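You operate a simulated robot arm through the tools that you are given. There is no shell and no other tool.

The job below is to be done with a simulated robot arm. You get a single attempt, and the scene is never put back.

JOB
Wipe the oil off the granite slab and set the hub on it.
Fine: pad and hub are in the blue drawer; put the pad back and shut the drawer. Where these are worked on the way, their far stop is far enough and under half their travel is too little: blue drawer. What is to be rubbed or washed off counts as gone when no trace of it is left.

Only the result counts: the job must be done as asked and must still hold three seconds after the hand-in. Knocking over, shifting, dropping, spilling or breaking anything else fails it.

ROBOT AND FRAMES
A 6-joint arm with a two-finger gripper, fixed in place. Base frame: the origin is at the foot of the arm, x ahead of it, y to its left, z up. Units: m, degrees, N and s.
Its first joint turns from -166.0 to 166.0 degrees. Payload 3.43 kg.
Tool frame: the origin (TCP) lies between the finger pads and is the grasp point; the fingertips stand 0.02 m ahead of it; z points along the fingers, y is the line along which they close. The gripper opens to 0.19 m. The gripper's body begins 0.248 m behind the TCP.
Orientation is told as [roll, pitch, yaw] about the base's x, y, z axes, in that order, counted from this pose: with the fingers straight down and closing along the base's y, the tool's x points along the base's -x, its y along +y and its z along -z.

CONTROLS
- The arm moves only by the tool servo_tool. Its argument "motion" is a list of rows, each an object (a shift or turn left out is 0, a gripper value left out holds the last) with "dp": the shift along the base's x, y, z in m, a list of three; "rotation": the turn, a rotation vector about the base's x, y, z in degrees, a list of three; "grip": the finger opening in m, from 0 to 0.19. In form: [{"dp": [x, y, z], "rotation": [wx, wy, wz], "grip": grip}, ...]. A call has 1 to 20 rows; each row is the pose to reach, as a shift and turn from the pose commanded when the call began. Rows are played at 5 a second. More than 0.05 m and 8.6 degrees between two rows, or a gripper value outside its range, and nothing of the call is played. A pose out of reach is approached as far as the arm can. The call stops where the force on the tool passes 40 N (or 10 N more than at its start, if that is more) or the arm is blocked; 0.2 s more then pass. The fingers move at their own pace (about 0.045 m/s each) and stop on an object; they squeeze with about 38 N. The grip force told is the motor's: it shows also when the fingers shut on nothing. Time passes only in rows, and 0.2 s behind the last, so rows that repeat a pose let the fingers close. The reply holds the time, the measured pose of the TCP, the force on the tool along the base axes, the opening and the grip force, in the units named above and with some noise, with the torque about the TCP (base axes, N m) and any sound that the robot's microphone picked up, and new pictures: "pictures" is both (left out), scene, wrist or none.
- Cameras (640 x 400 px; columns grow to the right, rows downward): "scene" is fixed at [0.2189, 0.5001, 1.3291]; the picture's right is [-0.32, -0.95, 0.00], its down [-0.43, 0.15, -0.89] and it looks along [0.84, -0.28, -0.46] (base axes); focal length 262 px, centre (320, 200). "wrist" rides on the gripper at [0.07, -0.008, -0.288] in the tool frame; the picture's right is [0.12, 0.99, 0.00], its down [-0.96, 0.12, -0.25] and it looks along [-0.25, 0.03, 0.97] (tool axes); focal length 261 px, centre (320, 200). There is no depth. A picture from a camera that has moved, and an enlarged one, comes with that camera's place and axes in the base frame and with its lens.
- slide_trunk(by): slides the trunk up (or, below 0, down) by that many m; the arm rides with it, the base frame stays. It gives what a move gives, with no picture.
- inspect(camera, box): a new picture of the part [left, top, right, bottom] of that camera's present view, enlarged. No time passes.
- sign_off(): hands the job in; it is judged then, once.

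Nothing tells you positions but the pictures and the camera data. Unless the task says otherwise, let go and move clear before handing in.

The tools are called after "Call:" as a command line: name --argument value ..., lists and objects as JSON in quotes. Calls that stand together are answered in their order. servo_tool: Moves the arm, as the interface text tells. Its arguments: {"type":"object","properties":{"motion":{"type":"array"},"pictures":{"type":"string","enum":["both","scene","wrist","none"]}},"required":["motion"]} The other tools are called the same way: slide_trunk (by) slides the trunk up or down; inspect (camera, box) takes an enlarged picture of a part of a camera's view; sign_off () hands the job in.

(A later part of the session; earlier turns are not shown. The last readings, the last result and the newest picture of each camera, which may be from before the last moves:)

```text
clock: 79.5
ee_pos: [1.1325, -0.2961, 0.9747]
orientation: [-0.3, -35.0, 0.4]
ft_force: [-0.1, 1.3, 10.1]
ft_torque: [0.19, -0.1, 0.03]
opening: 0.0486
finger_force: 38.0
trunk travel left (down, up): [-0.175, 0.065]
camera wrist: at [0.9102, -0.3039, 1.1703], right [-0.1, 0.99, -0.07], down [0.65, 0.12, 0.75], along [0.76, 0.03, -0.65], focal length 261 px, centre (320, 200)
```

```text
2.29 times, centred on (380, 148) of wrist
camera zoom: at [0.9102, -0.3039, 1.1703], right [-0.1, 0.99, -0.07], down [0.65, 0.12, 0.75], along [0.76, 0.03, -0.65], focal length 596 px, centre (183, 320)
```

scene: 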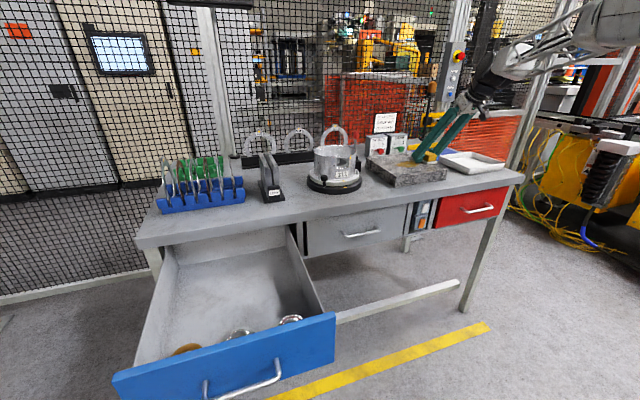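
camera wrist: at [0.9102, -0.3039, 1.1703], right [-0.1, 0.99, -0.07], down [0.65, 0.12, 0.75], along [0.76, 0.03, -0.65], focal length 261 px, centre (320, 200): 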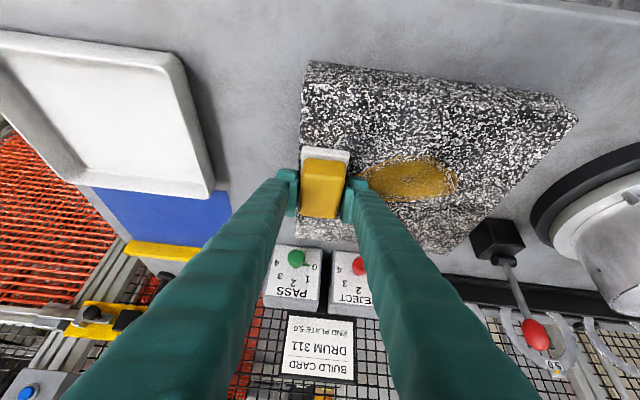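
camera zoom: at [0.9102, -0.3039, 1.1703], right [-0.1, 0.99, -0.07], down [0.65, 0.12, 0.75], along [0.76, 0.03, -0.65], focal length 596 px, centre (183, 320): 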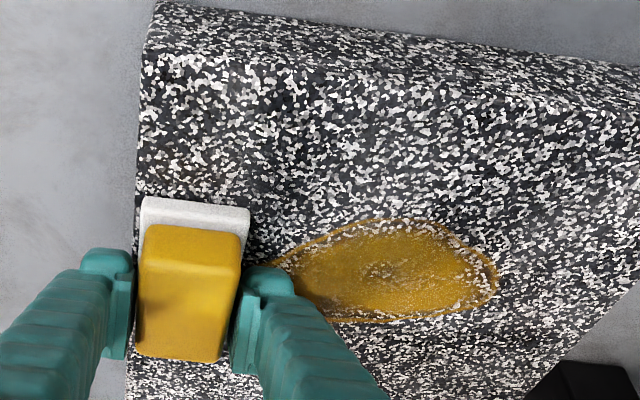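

The oil remains visible, so it needs more passes. I'll sweep back and forth with a somewhat firmer press.

Call:
servo_tool --motion '[{"dp": [0, 0, -0.001]}, {"dp": [0, 0.02, -0.001]}, {"dp": [0, 0.04, -0.001]}, {"dp": [0, 0.06, -0.001]}, {"dp": [0, 0.08, -0.001]}, {"dp": [0, 0.1, -0.001]}, {"dp": [0, 0.12, -0.001]}, {"dp": [0, 0.14, -0.001]}, {"dp": [0, 0.16, -0.001]}, {"dp": [0, 0.18, -0.001]}, {"dp": [0, 0.195, -0.001]}, {"dp": [0, 0.195, -0.001]}]' --pictures "wrist"

Call:
inspect --camera "wrist" --box '[120, 60, 400, 235]'

```text
clock: 80.9
ee_pos: [1.1328, -0.1917, 0.9754]
orientation: [-0.3, -35.1, 0.4]
ft_force: [1.9, 3.5, 7.4]
ft_torque: [0.35, -0.01, -0.03]
opening: 0.0483
finger_force: 38.6
trunk travel left (down, up): [-0.175, 0.065]
stopped in row 7: the force on the tool passed its limit at 49 N (the readings are from after the stop); the commanded pose is now the measured one
camera wrist: at [0.9109, -0.2007, 1.1696], right [-0.1, 0.99, -0.07], down [0.64, 0.12, 0.76], along [0.76, 0.03, -0.65], focal length 261 px, centre (320, 200)
```

wrist: 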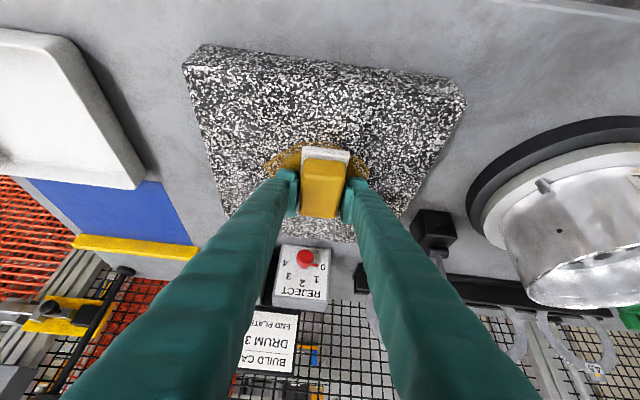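

```text
2.29 times, centred on (260, 148) of wrist
camera zoom: at [0.9109, -0.2007, 1.1696], right [-0.1, 0.99, -0.07], down [0.64, 0.12, 0.76], along [0.76, 0.03, -0.65], focal length 596 px, centre (457, 320)
```

zoom: 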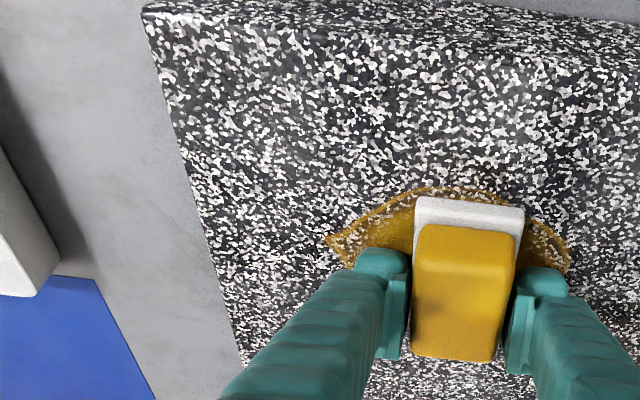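

The contact snagged again at the oil's middle under higher load, so a moderate press is better. I'll do repeated strokes across the patch at about 8–10 N.

Call:
servo_tool --motion '[{"dp": [0, 0.02, 0]}, {"dp": [0, 0.04, 0]}, {"dp": [0, 0.06, 0]}, {"dp": [0, 0.08, 0]}, {"dp": [0, 0.06, 0]}, {"dp": [0, 0.04, 0]}, {"dp": [0, 0.02, 0]}, {"dp": [0, 0.0, 0]}, {"dp": [0, -0.02, 0]}, {"dp": [0, -0.04, 0]}, {"dp": [0, -0.06, 0]}, {"dp": [0, -0.08, 0]}, {"dp": [0, -0.1, 0]}, {"dp": [0, -0.08, 0]}, {"dp": [0, -0.06, 0]}, {"dp": [0, -0.04, 0]}, {"dp": [0, -0.02, 0]}, {"dp": [0, 0.0, 0]}, {"dp": [0, 0.02, 0]}, {"dp": [0, 0.04, 0]}]' --pictures "none"

Call:
servo_tool --motion '[{"dp": [0, 0.02, 0]}, {"dp": [0, 0.04, 0]}, {"dp": [0, 0.05, 0]}]' --pictures "wrist"

Call:
inspect --camera "wrist" --box '[120, 60, 400, 235]'

```text
clock: 85.1
ee_pos: [1.1318, -0.1552, 0.9758]
orientation: [-0.3, -35.1, 0.5]
ft_force: [-1.6, -5.2, 23.1]
ft_torque: [-0.04, 0.15, 0.0]
opening: 0.0484
finger_force: 38.5
trunk travel left (down, up): [-0.175, 0.065]
```

```text
clock: 85.9
ee_pos: [1.133, -0.1037, 0.9758]
orientation: [-0.2, -35.1, 0.5]
ft_force: [0.5, -5.4, 17.5]
ft_torque: [-0.21, 0.11, 0.05]
opening: 0.0483
finger_force: 38.4
trunk travel left (down, up): [-0.175, 0.065]
camera wrist: at [0.9095, -0.1118, 1.1696], right [-0.1, 0.99, -0.07], down [0.64, 0.12, 0.76], along [0.76, 0.03, -0.65], focal length 261 px, centre (320, 200)
```

wrist: 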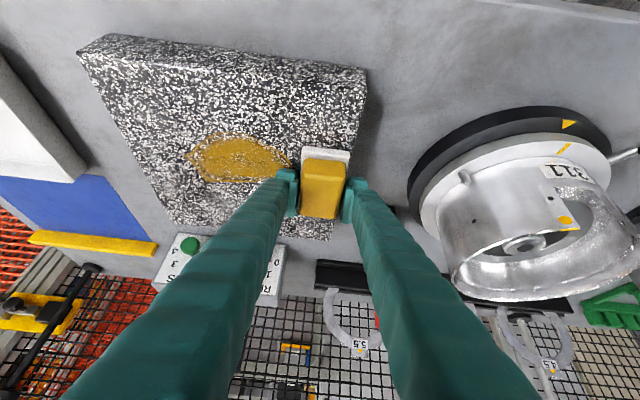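

```text
2.29 times, centred on (260, 148) of wrist
camera zoom: at [0.9095, -0.1118, 1.1696], right [-0.1, 0.99, -0.07], down [0.64, 0.12, 0.76], along [0.76, 0.03, -0.65], focal length 596 px, centre (457, 320)
```

zoom: 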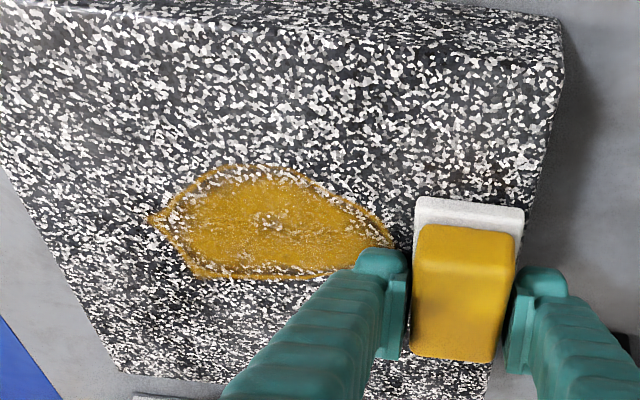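

The oil has not visibly thinned, so I'll check whether the pad itself is really flat on the slab.

Call:
inspect --camera "scene" --box '[372, 140, 436, 180]'

Call:
inspect --camera "wrist" --box '[272, 130, 368, 230]'

```text
10.00 times, centred on (404, 160) of scene
camera zoom: at [0.2189, 0.5001, 1.3291], right [-0.32, -0.95, 0.0], down [-0.43, 0.15, -0.89], along [0.84, -0.28, -0.46], focal length 2625 px, centre (-520, 600)
```

zoom: 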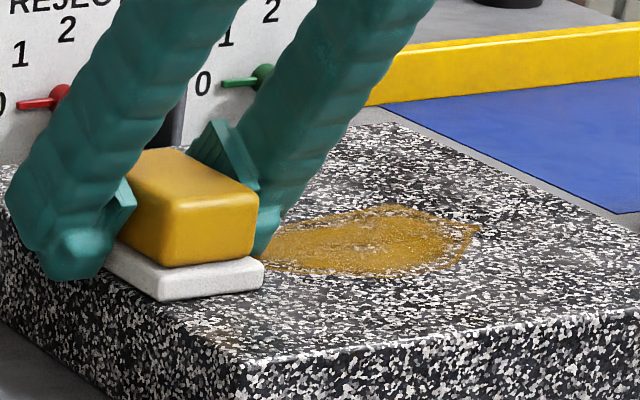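

```text
4.00 times, centred on (320, 180) of wrist
camera zoom: at [0.9095, -0.1118, 1.1696], right [-0.1, 0.99, -0.07], down [0.64, 0.12, 0.76], along [0.76, 0.03, -0.65], focal length 1043 px, centre (320, 280)
```

zoom: 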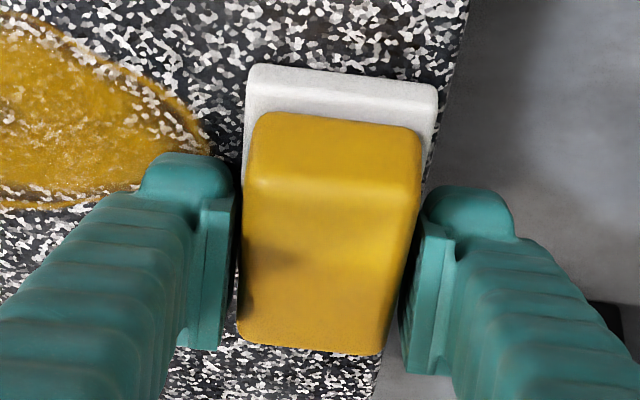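

The pad appears on the slab, but the fingertips reach almost as low as its underside and probably carry the load. I'll release the pad here on the clean part of the slab, rise 7 mm, and re-grip it higher on its handle.

Call:
servo_tool --motion '[{"dp": [0, 0, 0.001]}, {"dp": [0, 0, 0.001], "grip": 0.066}, {"dp": [0, 0, 0.001], "grip": 0.066}, {"dp": [0, 0, 0.005]}, {"dp": [0, 0, 0.009]}, {"dp": [0, 0, 0.009]}]' --pictures "wrist"

Call:
inspect --camera "scene" --box '[372, 140, 436, 180]'

Call:
inspect --camera "wrist" --box '[272, 130, 368, 230]'

```text
clock: 87.3
ee_pos: [1.1331, -0.1049, 0.9839]
orientation: [-0.3, -35.1, 0.4]
ft_force: [0.6, 0.5, -0.3]
ft_torque: [0.03, 0.0, 0.01]
opening: 0.0658
finger_force: 0.0
trunk travel left (down, up): [-0.175, 0.065]
camera wrist: at [0.9109, -0.1125, 1.1787], right [-0.1, 0.99, -0.07], down [0.65, 0.12, 0.75], along [0.76, 0.03, -0.65], focal length 261 px, centre (320, 200)
```

wrist: 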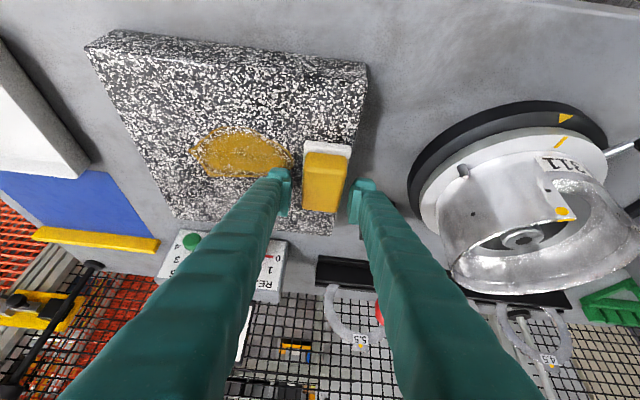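

```text
10.00 times, centred on (404, 160) of scene
camera zoom: at [0.2189, 0.5001, 1.3291], right [-0.32, -0.95, 0.0], down [-0.43, 0.15, -0.89], along [0.84, -0.28, -0.46], focal length 2625 px, centre (-520, 600)
```

zoom: 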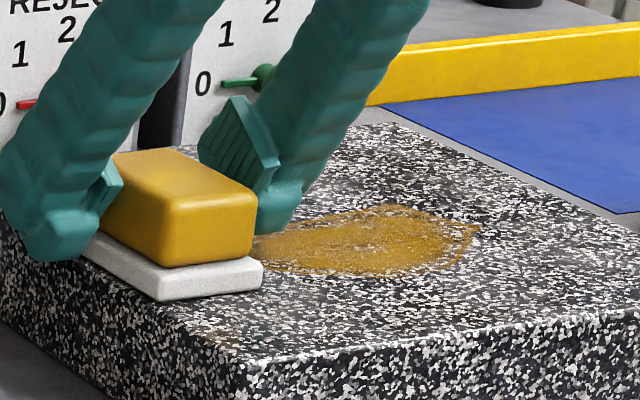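

```text
4.00 times, centred on (320, 180) of wrist
camera zoom: at [0.9109, -0.1125, 1.1787], right [-0.1, 0.99, -0.07], down [0.65, 0.12, 0.75], along [0.76, 0.03, -0.65], focal length 1043 px, centre (320, 280)
```

zoom: 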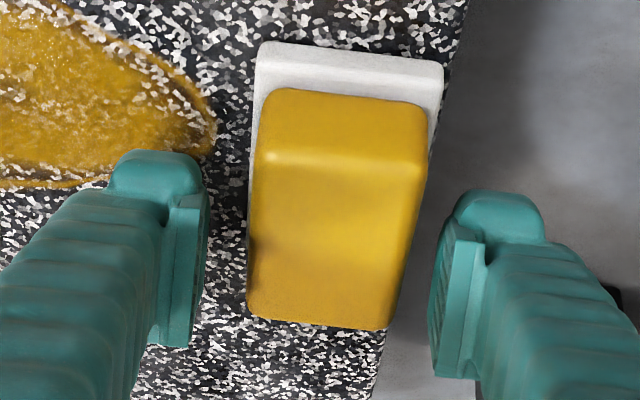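

The pad sits flat on the slab and the fingers are now higher on the handle. I'll close again and press with the pad itself.

Call:
servo_tool --motion '[{"dp": [0, 0.003, 0.0]}, {"dp": [0, 0.003, 0.0], "grip": 0.03}, {"dp": [0, 0.003, 0.0], "grip": 0.03}, {"dp": [0, 0.003, 0.0], "grip": 0.03}, {"dp": [0, 0.003, 0.0], "grip": 0.03}]' --pictures "none"

Call:
servo_tool --motion '[{"dp": [0, 0, -0.001]}, {"dp": [0, 0, -0.002]}, {"dp": [0, 0, -0.002]}]' --pictures "none"

```text
clock: 88.5
ee_pos: [1.1325, -0.1019, 0.9832]
orientation: [-0.2, -35.0, 0.4]
ft_force: [-0.2, -0.2, -0.2]
ft_torque: [0.01, 0.01, 0.0]
opening: 0.0426
finger_force: 38.1
trunk travel left (down, up): [-0.175, 0.065]
```

```text
clock: 89.3
ee_pos: [1.1344, -0.101, 0.9833]
orientation: [-0.2, -35.2, 0.4]
ft_force: [-0.2, 1.9, 16.6]
ft_torque: [0.11, 0.69, 0.03]
opening: 0.0426
finger_force: 38.0
trunk travel left (down, up): [-0.175, 0.065]
```

Now the fingers hold the yellow handle itself (42.6 mm). The load sits on the pad's near edge, so I'll trim the pitch slightly to flatten the pad.

Call:
servo_tool --motion '[{"dp": [0, 0, 0], "rotation": [0, 0.4, 0]}, {"dp": [0, 0, 0], "rotation": [0, 0.8, 0]}, {"dp": [0, 0, 0], "rotation": [0, 0.8, 0]}]' --pictures "none"

```text
clock: 90.1
ee_pos: [1.134, -0.1012, 0.9832]
orientation: [-0.3, -34.4, 0.3]
ft_force: [4.4, 3.1, 21.0]
ft_torque: [0.15, -0.64, 0.04]
opening: 0.0428
finger_force: 38.0
trunk travel left (down, up): [-0.175, 0.065]
```

Half that trim balances the torque. I'll set it and sweep toward the oil.

Call:
servo_tool --motion '[{"dp": [0, 0, 0.0005], "rotation": [0, -0.4, 0]}, {"dp": [0, 0, 0.0005], "rotation": [0, -0.4, 0]}, {"dp": [0, -0.02, 0.0005], "rotation": [0, -0.4, 0]}, {"dp": [0, -0.04, 0.0005], "rotation": [0, -0.4, 0]}, {"dp": [0, -0.06, 0.0005], "rotation": [0, -0.4, 0]}, {"dp": [0, -0.08, 0.0005], "rotation": [0, -0.4, 0]}, {"dp": [0, -0.1, 0.0005], "rotation": [0, -0.4, 0]}, {"dp": [0, -0.12, 0.0005], "rotation": [0, -0.4, 0]}, {"dp": [0, -0.14, 0.0005], "rotation": [0, -0.4, 0]}, {"dp": [0, -0.16, 0.0005], "rotation": [0, -0.4, 0]}, {"dp": [0, -0.18, 0.0005], "rotation": [0, -0.4, 0]}, {"dp": [0, -0.19, 0.0005], "rotation": [0, -0.4, 0]}]' --pictures "wrist"

Call:
inspect --camera "wrist" --box '[240, 60, 520, 235]'

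```text
clock: 92.7
ee_pos: [1.1316, -0.2928, 0.984]
orientation: [-0.3, -34.6, 0.2]
ft_force: [-0.7, -0.6, 1.1]
ft_torque: [0.03, -0.05, 0.02]
opening: 0.0426
finger_force: 37.9
trunk travel left (down, up): [-0.175, 0.065]
camera wrist: at [0.9111, -0.3002, 1.18], right [-0.1, 0.99, -0.07], down [0.65, 0.12, 0.75], along [0.75, 0.03, -0.66], focal length 261 px, centre (320, 200)
```

wrist: 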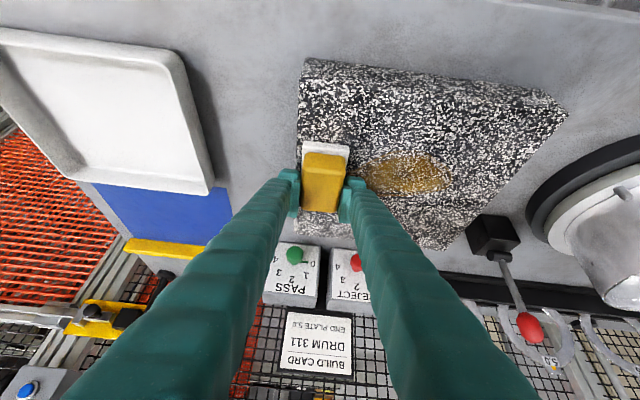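

```text
2.29 times, centred on (380, 148) of wrist
camera zoom: at [0.9111, -0.3002, 1.18], right [-0.1, 0.99, -0.07], down [0.65, 0.12, 0.75], along [0.75, 0.03, -0.66], focal length 596 px, centre (183, 320)
```

zoom: 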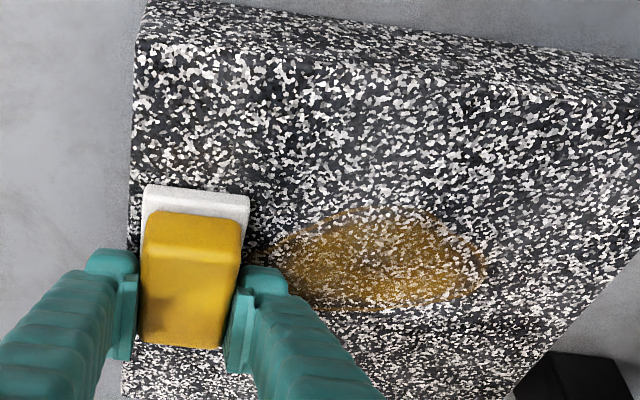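

The oil has clearly faded now that the pad carries the load. I'll press a touch more and keep sweeping.

Call:
servo_tool --motion '[{"dp": [0, 0, -0.001]}, {"dp": [0, 0.02, -0.001]}, {"dp": [0, 0.04, -0.001]}, {"dp": [0, 0.06, -0.001]}, {"dp": [0, 0.08, -0.001]}, {"dp": [0, 0.1, -0.001]}, {"dp": [0, 0.12, -0.001]}, {"dp": [0, 0.14, -0.001]}, {"dp": [0, 0.16, -0.001]}, {"dp": [0, 0.18, -0.001]}, {"dp": [0, 0.195, -0.001]}, {"dp": [0, 0.195, -0.001]}]' --pictures "wrist"

Call:
inspect --camera "wrist" --box '[120, 60, 400, 235]'

```text
clock: 94.9
ee_pos: [1.132, -0.119, 0.9826]
orientation: [-0.4, -35.0, 0.6]
ft_force: [3.9, 3.0, 11.6]
ft_torque: [0.36, 0.33, -0.14]
opening: 0.0426
finger_force: 38.0
trunk travel left (down, up): [-0.175, 0.065]
stopped in row 10: the force on the tool passed its limit at 40 N (the readings are from after the stop); the commanded pose is now the measured one
camera wrist: at [0.911, -0.1283, 1.1781], right [-0.1, 0.99, -0.07], down [0.65, 0.12, 0.75], along [0.76, 0.03, -0.65], focal length 261 px, centre (320, 200)
```

wrist: 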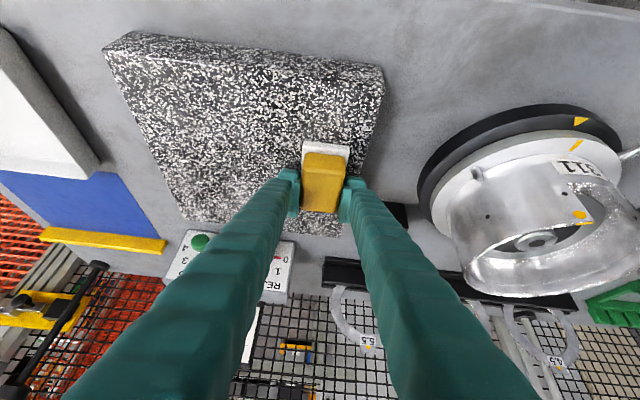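

```text
2.29 times, centred on (260, 148) of wrist
camera zoom: at [0.911, -0.1283, 1.1781], right [-0.1, 0.99, -0.07], down [0.65, 0.12, 0.75], along [0.76, 0.03, -0.65], focal length 596 px, centre (457, 320)
```

zoom: 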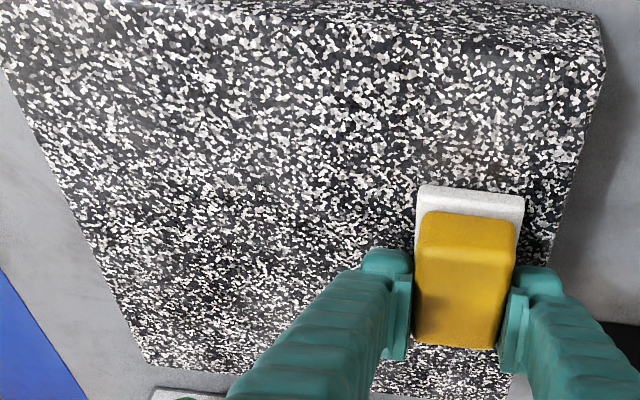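

The oil looks gone. For safety I'll make two more lighter passes on the near and far margins of the patch.

Call:
servo_tool --motion '[{"dp": [0, 0, 0.0006], "rotation": [0, 0.2, 0]}, {"dp": [-0.012, 0.005, 0.0006], "rotation": [0, 0.2, 0]}, {"dp": [-0.024, 0.0, 0.0006], "rotation": [0, 0.2, 0]}, {"dp": [-0.024, -0.02, 0.0006], "rotation": [0, 0.2, 0]}, {"dp": [-0.024, -0.04, 0.0006], "rotation": [0, 0.2, 0]}, {"dp": [-0.024, -0.06, 0.0006], "rotation": [0, 0.2, 0]}, {"dp": [-0.024, -0.08, 0.0006], "rotation": [0, 0.2, 0]}, {"dp": [-0.024, -0.1, 0.0006], "rotation": [0, 0.2, 0]}, {"dp": [-0.024, -0.12, 0.0006], "rotation": [0, 0.2, 0]}, {"dp": [-0.024, -0.14, 0.0006], "rotation": [0, 0.2, 0]}, {"dp": [-0.024, -0.16, 0.0006], "rotation": [0, 0.2, 0]}, {"dp": [-0.01, -0.165, 0.0006], "rotation": [0, 0.2, 0]}]' --pictures "none"

Call:
servo_tool --motion '[{"dp": [0.015, 0, 0.0]}, {"dp": [0.03, 0.0, 0.0]}, {"dp": [0.03, 0.02, 0.0]}, {"dp": [0.03, 0.04, 0.0]}, {"dp": [0.03, 0.06, 0.0]}, {"dp": [0.03, 0.08, 0.0]}, {"dp": [0.03, 0.1, 0.0]}, {"dp": [0.03, 0.12, 0.0]}, {"dp": [0.03, 0.14, 0.0]}, {"dp": [0.03, 0.16, 0.0]}, {"dp": [0.02, 0.17, 0.0]}]' --pictures "none"

```text
clock: 96.6
ee_pos: [1.11, -0.2144, 0.9829]
orientation: [-0.5, -34.9, 0.4]
ft_force: [1.6, -3.2, 12.9]
ft_torque: [0.15, 0.28, -0.06]
opening: 0.0428
finger_force: 38.3
trunk travel left (down, up): [-0.175, 0.065]
stopped in row 8: the force on the tool passed its limit at 41 N (the readings are from after the stop); the commanded pose is now the measured one
```

```text
clock: 99.0
ee_pos: [1.1291, -0.0383, 0.9783]
orientation: [-0.4, -34.6, 0.5]
ft_force: [0.3, -1.0, 0.2]
ft_torque: [0.12, 0.0, 0.07]
opening: 0.0429
finger_force: 37.4
trunk travel left (down, up): [-0.175, 0.065]
```

The first pass stopped early, so the second ran past the slab's edge. I'll lift straight up now and look.

Call:
servo_tool --motion '[{"dp": [0, 0, 0.02]}, {"dp": [0, -0.02, 0.06]}, {"dp": [0, -0.04, 0.1]}, {"dp": [0, -0.04, 0.1]}]'

Call:
inspect --camera "scene" --box '[340, 120, 468, 200]'

Call:
inspect --camera "wrist" --box '[120, 40, 440, 240]'

```text
clock: 100.0
ee_pos: [1.1287, -0.0869, 1.0813]
orientation: [-0.4, -34.7, 0.4]
ft_force: [0.0, 0.3, -0.3]
ft_torque: [0.0, -0.05, 0.01]
opening: 0.0425
finger_force: 37.8
trunk travel left (down, up): [-0.175, 0.065]
camera wrist: at [0.9083, -0.0946, 1.2775], right [-0.1, 0.99, -0.07], down [0.65, 0.12, 0.75], along [0.75, 0.03, -0.66], focal length 261 px, centre (320, 200)
```

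scene: 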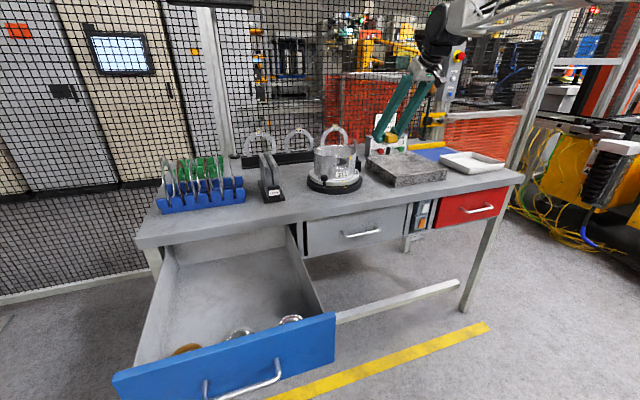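
wrist: 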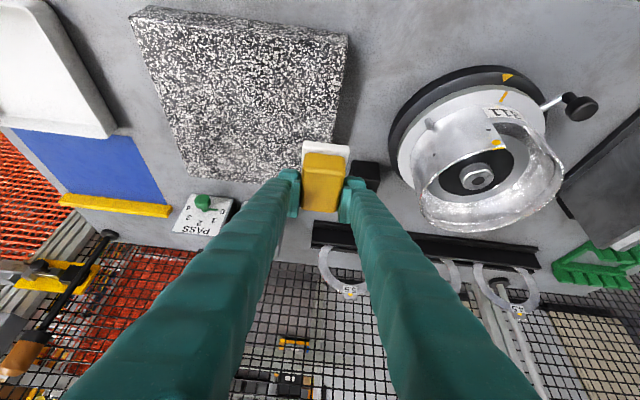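

```text
5.00 times, centred on (404, 160) of scene
camera zoom: at [0.2189, 0.5001, 1.3291], right [-0.32, -0.95, 0.0], down [-0.43, 0.15, -0.89], along [0.84, -0.28, -0.46], focal length 1312 px, centre (-100, 400)
```

zoom: 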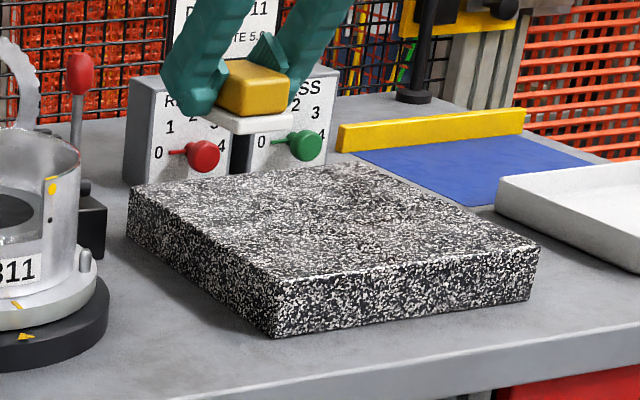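

```text
2.00 times, centred on (280, 140) of wrist
camera zoom: at [0.9083, -0.0946, 1.2775], right [-0.1, 0.99, -0.07], down [0.65, 0.12, 0.75], along [0.75, 0.03, -0.66], focal length 521 px, centre (400, 320)
```

zoom: 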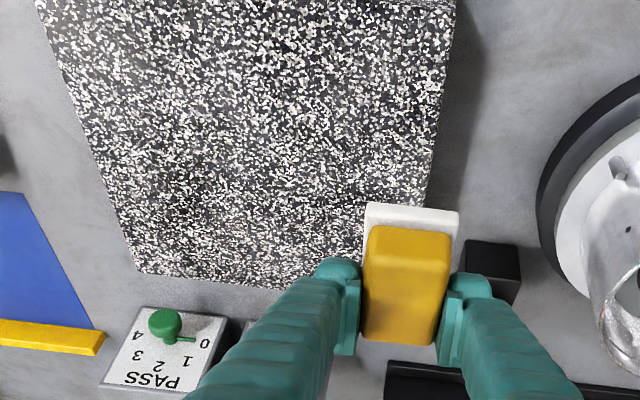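

The slab looks clean and hasn't shifted. I'll zoom at high magnification on the wiped area for any remaining trace.

Call:
inspect --camera "scene" --box '[372, 145, 436, 185]'

Call:
inspect --camera "wrist" --box '[160, 40, 320, 140]'

Call:
inspect --camera "wrist" --box '[160, 100, 352, 220]'

```text
10.00 times, centred on (404, 165) of scene
camera zoom: at [0.2189, 0.5001, 1.3291], right [-0.32, -0.95, 0.0], down [-0.43, 0.15, -0.89], along [0.84, -0.28, -0.46], focal length 2625 px, centre (-520, 550)
```

zoom: 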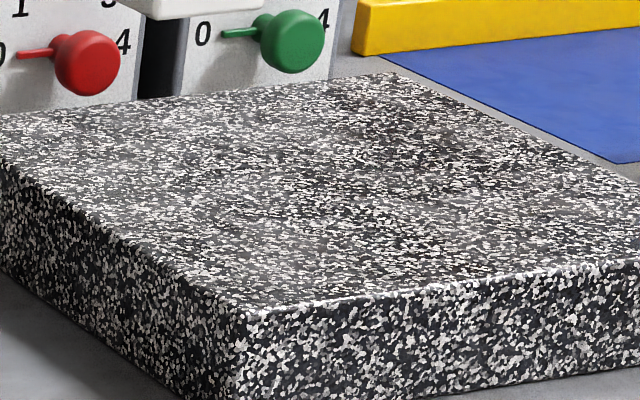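

```text
4.00 times, centred on (240, 90) of wrist
camera zoom: at [0.9083, -0.0946, 1.2775], right [-0.1, 0.99, -0.07], down [0.65, 0.12, 0.75], along [0.75, 0.03, -0.66], focal length 1043 px, centre (640, 640)
```

zoom: 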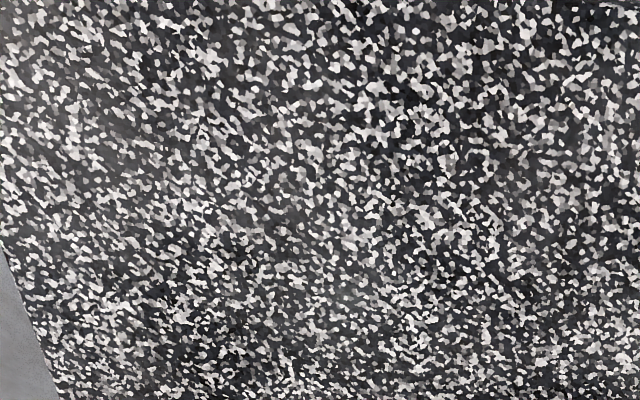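

```text
3.33 times, centred on (256, 160) of wrist
camera zoom: at [0.9083, -0.0946, 1.2775], right [-0.1, 0.99, -0.07], down [0.65, 0.12, 0.75], along [0.75, 0.03, -0.66], focal length 869 px, centre (533, 333)
```

zoom: 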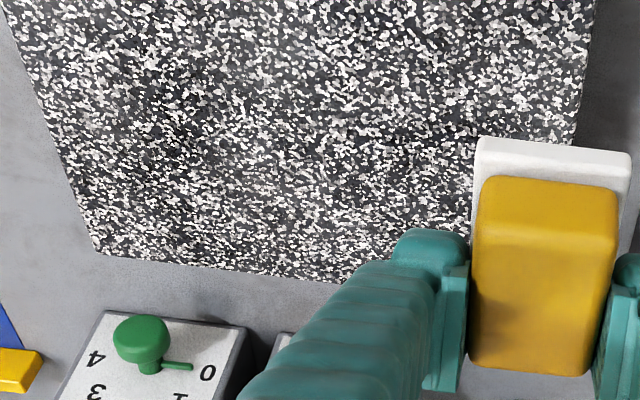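

No trace of oil remains. Now I carry the pad back the same high route to the drawer.

Call:
servo_tool --motion '[{"dp": [0, 0, 0.04]}, {"dp": [-0.01, 0, 0.085]}, {"dp": [-0.05, 0, 0.11]}, {"dp": [-0.098, 0, 0.11]}, {"dp": [-0.146, 0, 0.11]}, {"dp": [-0.194, 0, 0.11]}, {"dp": [-0.238, 0.015, 0.11]}, {"dp": [-0.273, 0.045, 0.11]}, {"dp": [-0.293, 0.088, 0.11]}, {"dp": [-0.3, 0.134, 0.11]}, {"dp": [-0.3, 0.182, 0.11]}, {"dp": [-0.3, 0.23, 0.11]}, {"dp": [-0.3, 0.278, 0.11]}, {"dp": [-0.3, 0.326, 0.11]}, {"dp": [-0.3, 0.374, 0.11]}, {"dp": [-0.3, 0.422, 0.11]}, {"dp": [-0.3, 0.47, 0.11]}, {"dp": [-0.3, 0.518, 0.11]}, {"dp": [-0.3, 0.566, 0.11]}, {"dp": [-0.3, 0.614, 0.11]}]' --pictures "none"

Call:
servo_tool --motion '[{"dp": [0.003, 0.005, -0.045]}, {"dp": [0.006, 0.008, -0.09]}, {"dp": [0.006, 0.008, -0.135]}, {"dp": [0.006, 0.008, -0.18]}, {"dp": [0.006, 0.008, -0.225]}, {"dp": [0.006, 0.008, -0.27]}, {"dp": [0.006, 0.008, -0.315]}, {"dp": [0.006, 0.008, -0.36]}, {"dp": [0.006, 0.008, -0.4]}, {"dp": [0.006, 0.008, -0.42]}, {"dp": [0.006, 0.008, -0.42]}]'

```text
clock: 104.2
ee_pos: [0.833, 0.5299, 1.1905]
orientation: [-0.4, -34.7, 0.4]
ft_force: [-0.7, -0.9, -0.7]
ft_torque: [0.17, 0.03, 0.11]
opening: 0.0426
finger_force: 38.3
trunk travel left (down, up): [-0.175, 0.065]
```

```text
clock: 106.6
ee_pos: [0.8361, 0.5389, 0.773]
orientation: [-0.5, -34.8, 0.5]
ft_force: [-0.4, -0.5, -0.5]
ft_torque: [-0.02, -0.01, 0.0]
opening: 0.0425
finger_force: 38.0
trunk travel left (down, up): [-0.175, 0.065]
camera wrist: at [0.6148, 0.532, 0.9694], right [-0.1, 0.99, -0.07], down [0.65, 0.12, 0.75], along [0.75, 0.03, -0.66], focal length 261 px, centre (320, 200)
```

scene: 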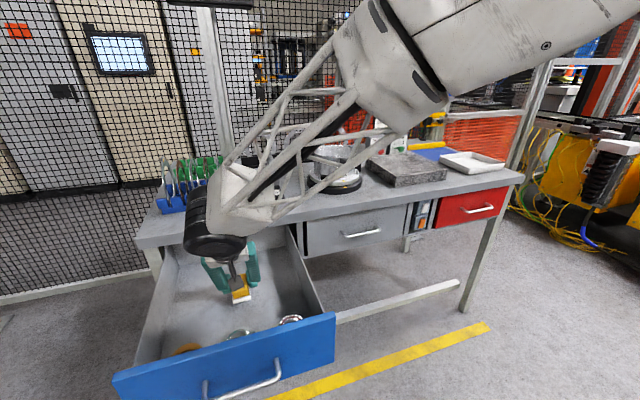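
wrist: 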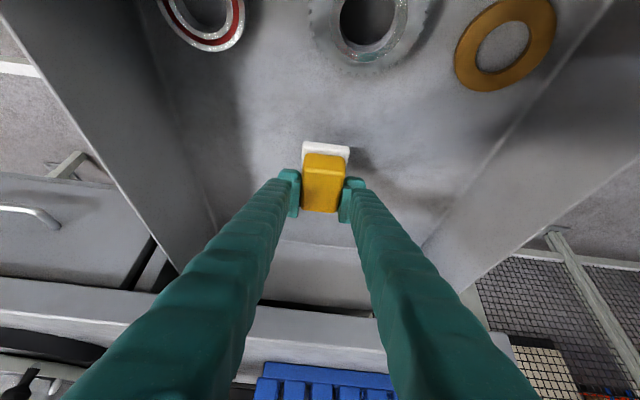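

The pad is just above its old spot in the drawer. I'll lower gently until it touches the floor.

Call:
servo_tool --motion '[{"dp": [0, -0.003, -0.01]}, {"dp": [0, -0.003, -0.02]}, {"dp": [0, -0.003, -0.026]}, {"dp": [0, -0.003, -0.029]}, {"dp": [0, -0.003, -0.031]}]' --pictures "none"

```text
clock: 107.8
ee_pos: [0.8363, 0.5377, 0.7392]
orientation: [-0.4, -34.6, 0.5]
ft_force: [-0.1, 0.3, -0.8]
ft_torque: [0.01, -0.01, -0.01]
opening: 0.0425
finger_force: 37.9
trunk travel left (down, up): [-0.175, 0.065]
```

Call:
servo_tool --motion '[{"dp": [0, 0, -0.001]}, {"dp": [0, 0, -0.002]}, {"dp": [0, 0, -0.003]}]' --pictures "none"

```text
clock: 108.6
ee_pos: [0.8359, 0.5375, 0.7395]
orientation: [-0.3, -35.0, 0.6]
ft_force: [3.3, 3.8, 20.8]
ft_torque: [0.42, 0.62, -0.1]
opening: 0.0425
finger_force: 38.3
trunk travel left (down, up): [-0.175, 0.065]
```

The pad touches the drawer floor (TCP z≈0.7395). I'll ease off, open the fingers and rise clear.

Call:
servo_tool --motion '[{"dp": [0, 0, 0.002]}, {"dp": [0, 0, 0.0025], "grip": 0.08}, {"dp": [0, 0, 0.0025], "grip": 0.08}, {"dp": [0, 0, 0.0025], "grip": 0.08}, {"dp": [0, 0, 0.04]}, {"dp": [0, 0, 0.085]}, {"dp": [0, 0, 0.13]}, {"dp": [0, 0, 0.175]}, {"dp": [0, 0, 0.22]}, {"dp": [-0.02, 0, 0.26]}, {"dp": [-0.02, 0, 0.26]}]'

Call:
inspect --camera "wrist" --box '[210, 0, 498, 180]'

```text
clock: 111.0
ee_pos: [0.8138, 0.536, 0.9986]
orientation: [-0.5, -34.7, 0.5]
ft_force: [0.8, -0.3, 0.9]
ft_torque: [-0.01, 0.03, -0.01]
opening: 0.08
finger_force: 0.1
trunk travel left (down, up): [-0.175, 0.065]
camera wrist: at [0.5915, 0.5283, 1.1947], right [-0.1, 0.99, -0.07], down [0.65, 0.12, 0.75], along [0.75, 0.03, -0.66], focal length 261 px, centre (320, 200)
```

scene: 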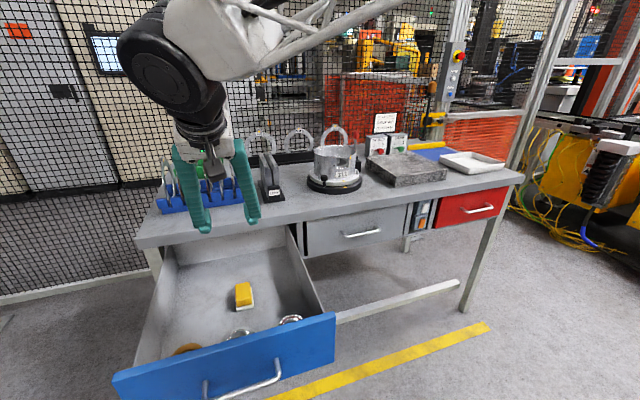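
wrist: 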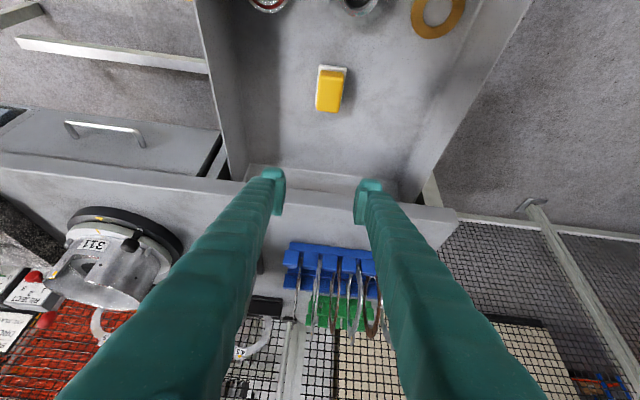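

```text
2.22 times, centred on (354, 90) of wrist
camera zoom: at [0.5915, 0.5283, 1.1947], right [-0.1, 0.99, -0.07], down [0.65, 0.12, 0.75], along [0.75, 0.03, -0.66], focal length 579 px, centre (244, 444)
```

zoom: 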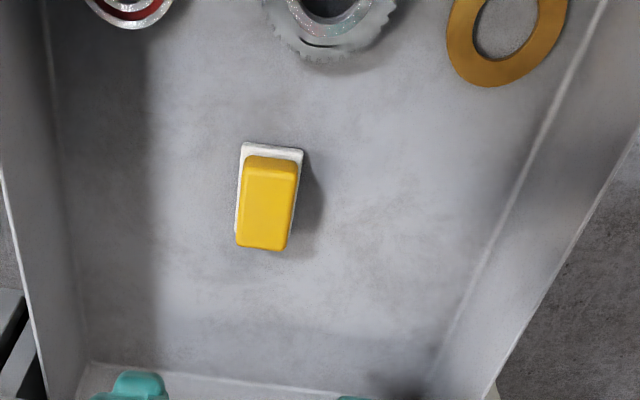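

The pad is back in place. The hub lies close to the drawer's front panel, so a 35° tilt would hit the panel; I'll use about 14° tilt and hover over the hub to study it.

Call:
servo_tool --motion '[{"dp": [-0.03, 0.005, 0.01], "rotation": [0.1, 5, -0.1], "grip": 0.13}, {"dp": [-0.06, 0.01, 0.0], "rotation": [0.2, 10, -0.2]}, {"dp": [-0.09, 0.015, -0.01], "rotation": [0.3, 15, -0.25]}, {"dp": [-0.12, 0.02, -0.02], "rotation": [0.4, 20.7, -0.35]}, {"dp": [-0.139, 0.022, -0.04], "rotation": [0.4, 20.7, -0.35]}, {"dp": [-0.139, 0.022, -0.04], "rotation": [0.4, 20.7, -0.35]}]'

Call:
inspect --camera "wrist" --box '[240, 70, 400, 170]'

```text
clock: 112.4
ee_pos: [0.6755, 0.5601, 0.9544]
orientation: [0.1, -13.9, -0.2]
ft_force: [-0.9, 0.8, 0.2]
ft_torque: [-0.02, 0.04, -0.01]
opening: 0.13
finger_force: 0.0
trunk travel left (down, up): [-0.175, 0.065]
camera wrist: at [0.5373, 0.5516, 1.2172], right [-0.11, 0.99, -0.03], down [0.87, 0.11, 0.47], along [0.47, 0.03, -0.88], focal length 261 px, centre (320, 200)
```

scene: 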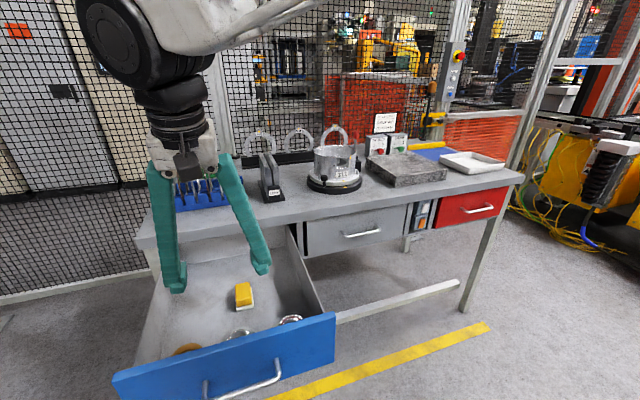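
wrist: 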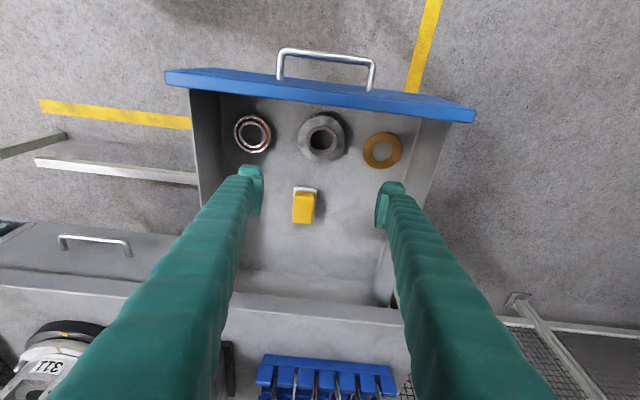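

```text
4.00 times, centred on (320, 120) of wrist
camera zoom: at [0.5373, 0.5516, 1.2172], right [-0.11, 0.99, -0.03], down [0.87, 0.11, 0.47], along [0.47, 0.03, -0.88], focal length 1043 px, centre (320, 520)
```

zoom: 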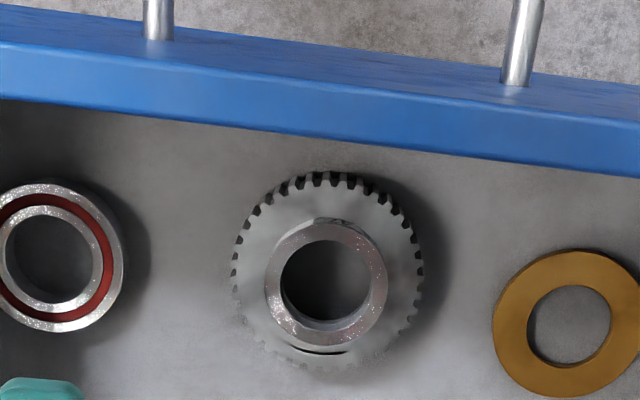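

The toothed hub has a raised boss (about 58 mm across) suited for gripping above the flange. I'll check its height in the scene view before descending.

Call:
inspect --camera "scene" --box '[190, 300, 318, 380]'

```text
5.00 times, centred on (254, 340) of scene
camera zoom: at [0.2189, 0.5001, 1.3291], right [-0.32, -0.95, 0.0], down [-0.43, 0.15, -0.89], along [0.84, -0.28, -0.46], focal length 1312 px, centre (650, -500)
```

zoom: 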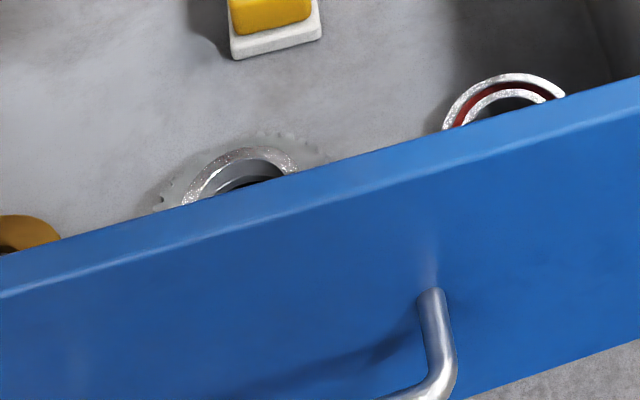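

Boss top is at z≈0.732 and flange top about z≈0.717. I'll descend over the boss with the fingers opened to 90 mm and check alignment halfway.

Call:
servo_tool --motion '[{"dp": [0.0015, -0.0036, -0.045], "grip": 0.09}, {"dp": [0.0015, -0.0036, -0.09]}, {"dp": [0.0015, -0.0036, -0.135]}, {"dp": [0.0015, -0.0036, -0.175]}, {"dp": [0.0015, -0.0036, -0.175]}]' --pictures "none"

Call:
inspect --camera "wrist" --box '[224, 90, 416, 210]'

```text
clock: 113.6
ee_pos: [0.6774, 0.5514, 0.7796]
orientation: [0.1, -14.0, -0.1]
ft_force: [-0.1, 0.2, -0.7]
ft_torque: [0.03, -0.04, 0.0]
opening: 0.0899
finger_force: 0.1
trunk travel left (down, up): [-0.175, 0.065]
```

```text
3.33 times, centred on (320, 150) of wrist
camera zoom: at [0.54, 0.5432, 1.0395], right [-0.11, 0.99, -0.03], down [0.87, 0.11, 0.47], along [0.47, 0.03, -0.88], focal length 869 px, centre (320, 367)
```

zoom: 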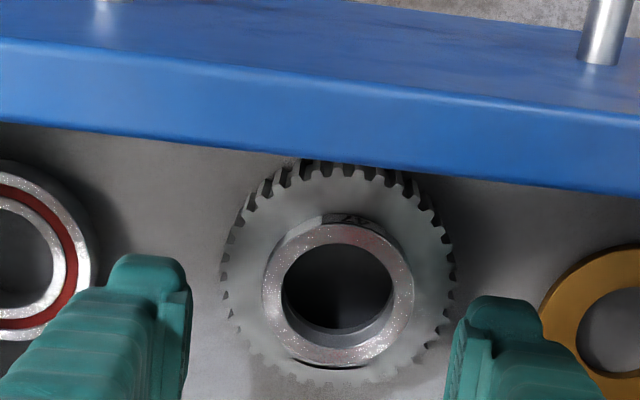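

The hub centre is at (0.671, 0.557); the hand needs about 5 mm toward +y. I'll correct and lower to grip the boss just above the flange.

Call:
servo_tool --motion '[{"dp": [0.0, 0.005, -0.01]}, {"dp": [0.0, 0.005, -0.02]}, {"dp": [0.0, 0.005, -0.03]}, {"dp": [0.0, 0.005, -0.0345]}, {"dp": [0.0, 0.005, -0.0345]}]' --pictures "none"

Call:
inspect --camera "wrist" --box '[224, 100, 416, 220]'

```text
clock: 114.8
ee_pos: [0.6765, 0.56, 0.7463]
orientation: [0.1, -14.1, -0.1]
ft_force: [0.3, 0.6, 0.2]
ft_torque: [0.01, 0.01, -0.02]
opening: 0.09
finger_force: 0.0
trunk travel left (down, up): [-0.175, 0.065]
```

```text
3.33 times, centred on (320, 160) of wrist
camera zoom: at [0.5398, 0.5504, 1.009], right [-0.11, 0.99, -0.03], down [0.87, 0.11, 0.47], along [0.47, 0.03, -0.88], focal length 869 px, centre (320, 333)
```

zoom: 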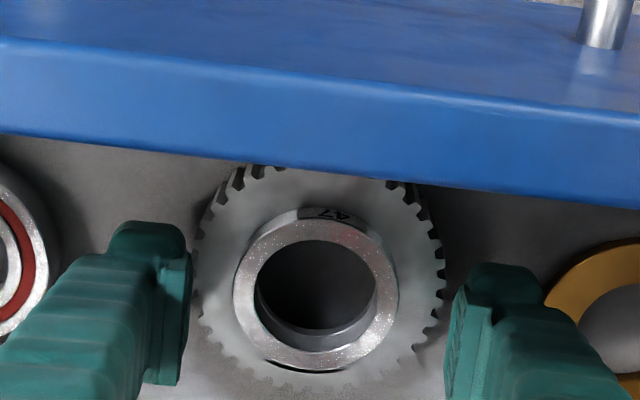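

Aligned on the boss. Closing the fingers now.

Call:
servo_tool --motion '[{"grip": 0.065}, {"grip": 0.065}, {"grip": 0.04}, {"grip": 0.04}, {"grip": 0.04}]' --pictures "none"

Call:
inspect --camera "wrist" --box '[224, 100, 416, 220]'

```text
clock: 116.2
ee_pos: [0.679, 0.5604, 0.7513]
orientation: [0.2, -14.3, -0.1]
ft_force: [0.1, -1.2, 16.1]
ft_torque: [-0.85, 0.7, 0.13]
opening: 0.0564
finger_force: 38.3
trunk travel left (down, up): [-0.175, 0.065]
stopped in row 5: the force on the tool passed its limit at 41 N (the readings are from after the stop); the commanded pose is now the measured one
```

```text
3.33 times, centred on (320, 160) of wrist
camera zoom: at [0.5401, 0.5506, 1.0112], right [-0.12, 0.99, -0.02], down [0.87, 0.11, 0.48], along [0.48, 0.03, -0.88], focal length 869 px, centre (320, 333)
```

zoom: 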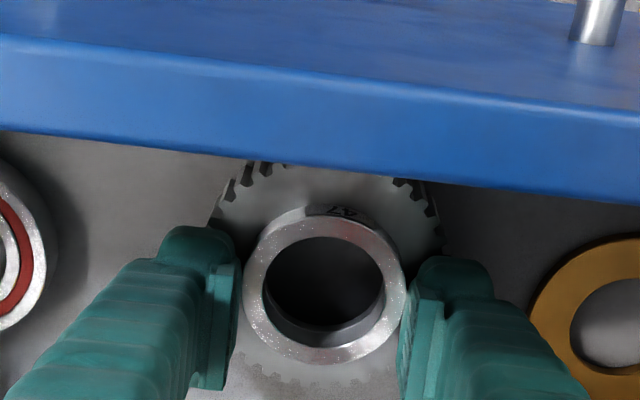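

The fingers grip the boss (56 mm) but the tips pressed on the flange and were pushed up a few millimetres. I'll test the hold with a very small lift.

Call:
servo_tool --motion '[{"dp": [0, 0, 0.002]}, {"dp": [0, 0, 0.005]}, {"dp": [0, 0, 0.008]}, {"dp": [0, 0, 0.008]}]' --pictures "none"

Call:
inspect --camera "wrist" --box '[224, 100, 416, 220]'

Call:
inspect --camera "scene" --box '[190, 290, 318, 370]'

```text
clock: 117.2
ee_pos: [0.6775, 0.5612, 0.7559]
orientation: [0.2, -14.1, -0.1]
ft_force: [0.1, -0.2, -5.7]
ft_torque: [-0.01, -0.02, -0.02]
opening: 0.0567
finger_force: 38.5
trunk travel left (down, up): [-0.175, 0.065]
```

```text
3.33 times, centred on (320, 160) of wrist
camera zoom: at [0.5398, 0.5514, 1.0178], right [-0.12, 0.99, -0.03], down [0.87, 0.11, 0.48], along [0.47, 0.03, -0.88], focal length 869 px, centre (320, 333)
```

zoom: 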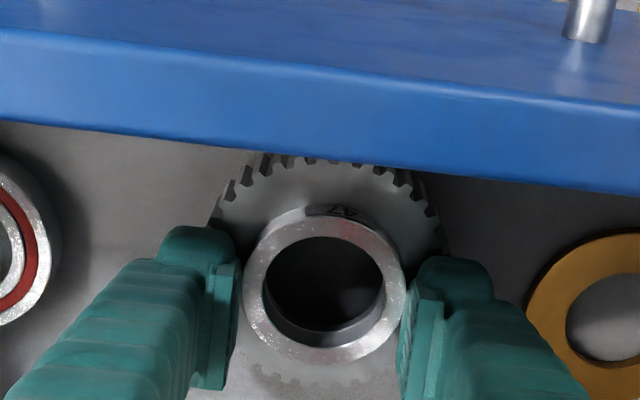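

```text
5.00 times, centred on (254, 330) of scene
camera zoom: at [0.2189, 0.5001, 1.3291], right [-0.32, -0.95, 0.0], down [-0.43, 0.15, -0.89], along [0.84, -0.28, -0.46], focal length 1312 px, centre (650, -450)
```

zoom: 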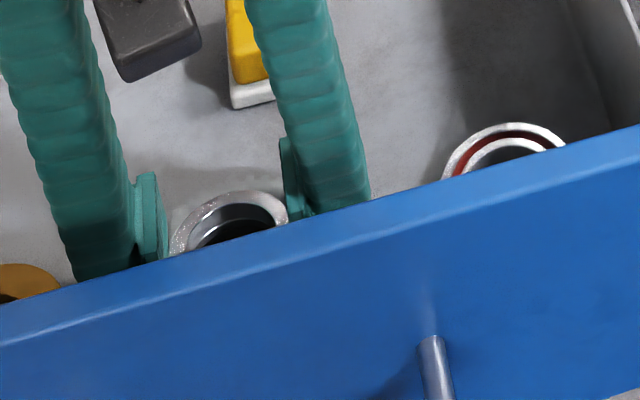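

The hub is lifted: 5.7 N of weight on the tool and no torque. I'll raise it gently out of the drawer.

Call:
servo_tool --motion '[{"dp": [0, 0, 0.01]}, {"dp": [0, 0, 0.025]}, {"dp": [0, 0, 0.045]}, {"dp": [0, 0, 0.07]}, {"dp": [0, 0, 0.1]}, {"dp": [0, 0, 0.13]}, {"dp": [0, 0, 0.16]}, {"dp": [0, 0, 0.19]}, {"dp": [0, 0, 0.22]}, {"dp": [0, 0, 0.22]}]'

Call:
inspect --camera "scene" --box '[120, 180, 312, 300]'

```text
clock: 119.4
ee_pos: [0.6775, 0.5625, 0.976]
orientation: [0.1, -14.1, -0.1]
ft_force: [-1.2, 0.8, -5.6]
ft_torque: [-0.01, -0.06, 0.02]
opening: 0.0566
finger_force: 37.9
trunk travel left (down, up): [-0.175, 0.065]
camera wrist: at [0.5392, 0.5529, 1.2374], right [-0.11, 0.99, -0.03], down [0.87, 0.11, 0.48], along [0.48, 0.03, -0.88], focal length 261 px, centre (320, 200)
```

scene: 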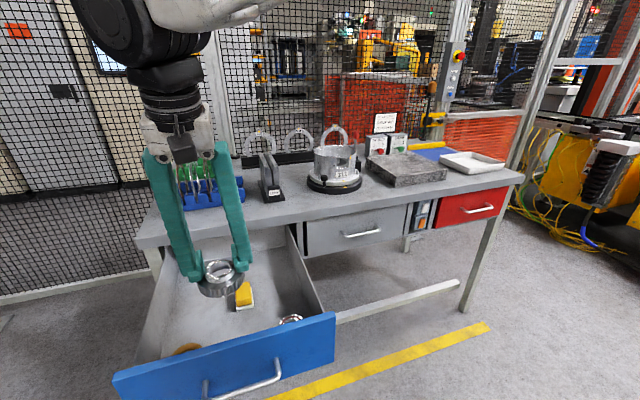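
wrist: 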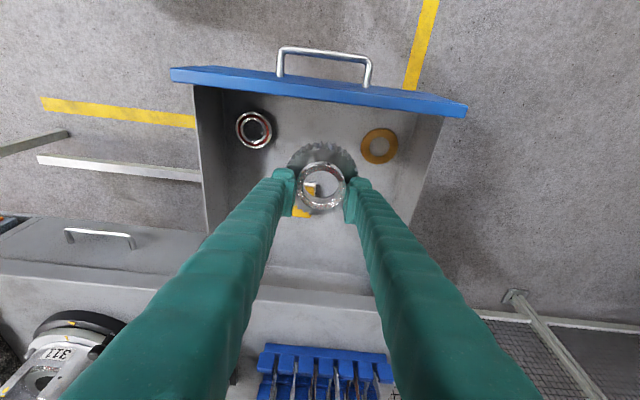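

```text
3.33 times, centred on (216, 240) of scene
camera zoom: at [0.2189, 0.5001, 1.3291], right [-0.32, -0.95, 0.0], down [-0.43, 0.15, -0.89], along [0.84, -0.28, -0.46], focal length 875 px, centre (667, 67)
```

zoom: 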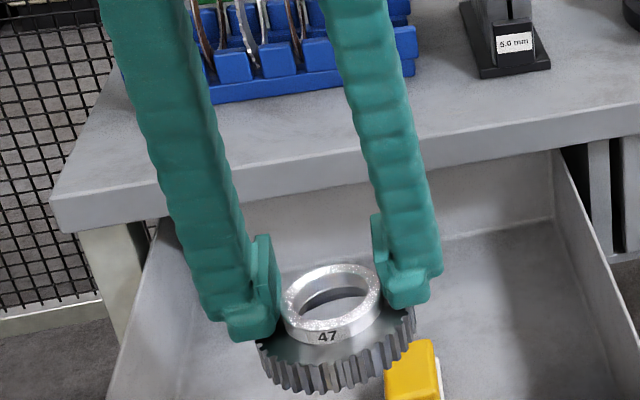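

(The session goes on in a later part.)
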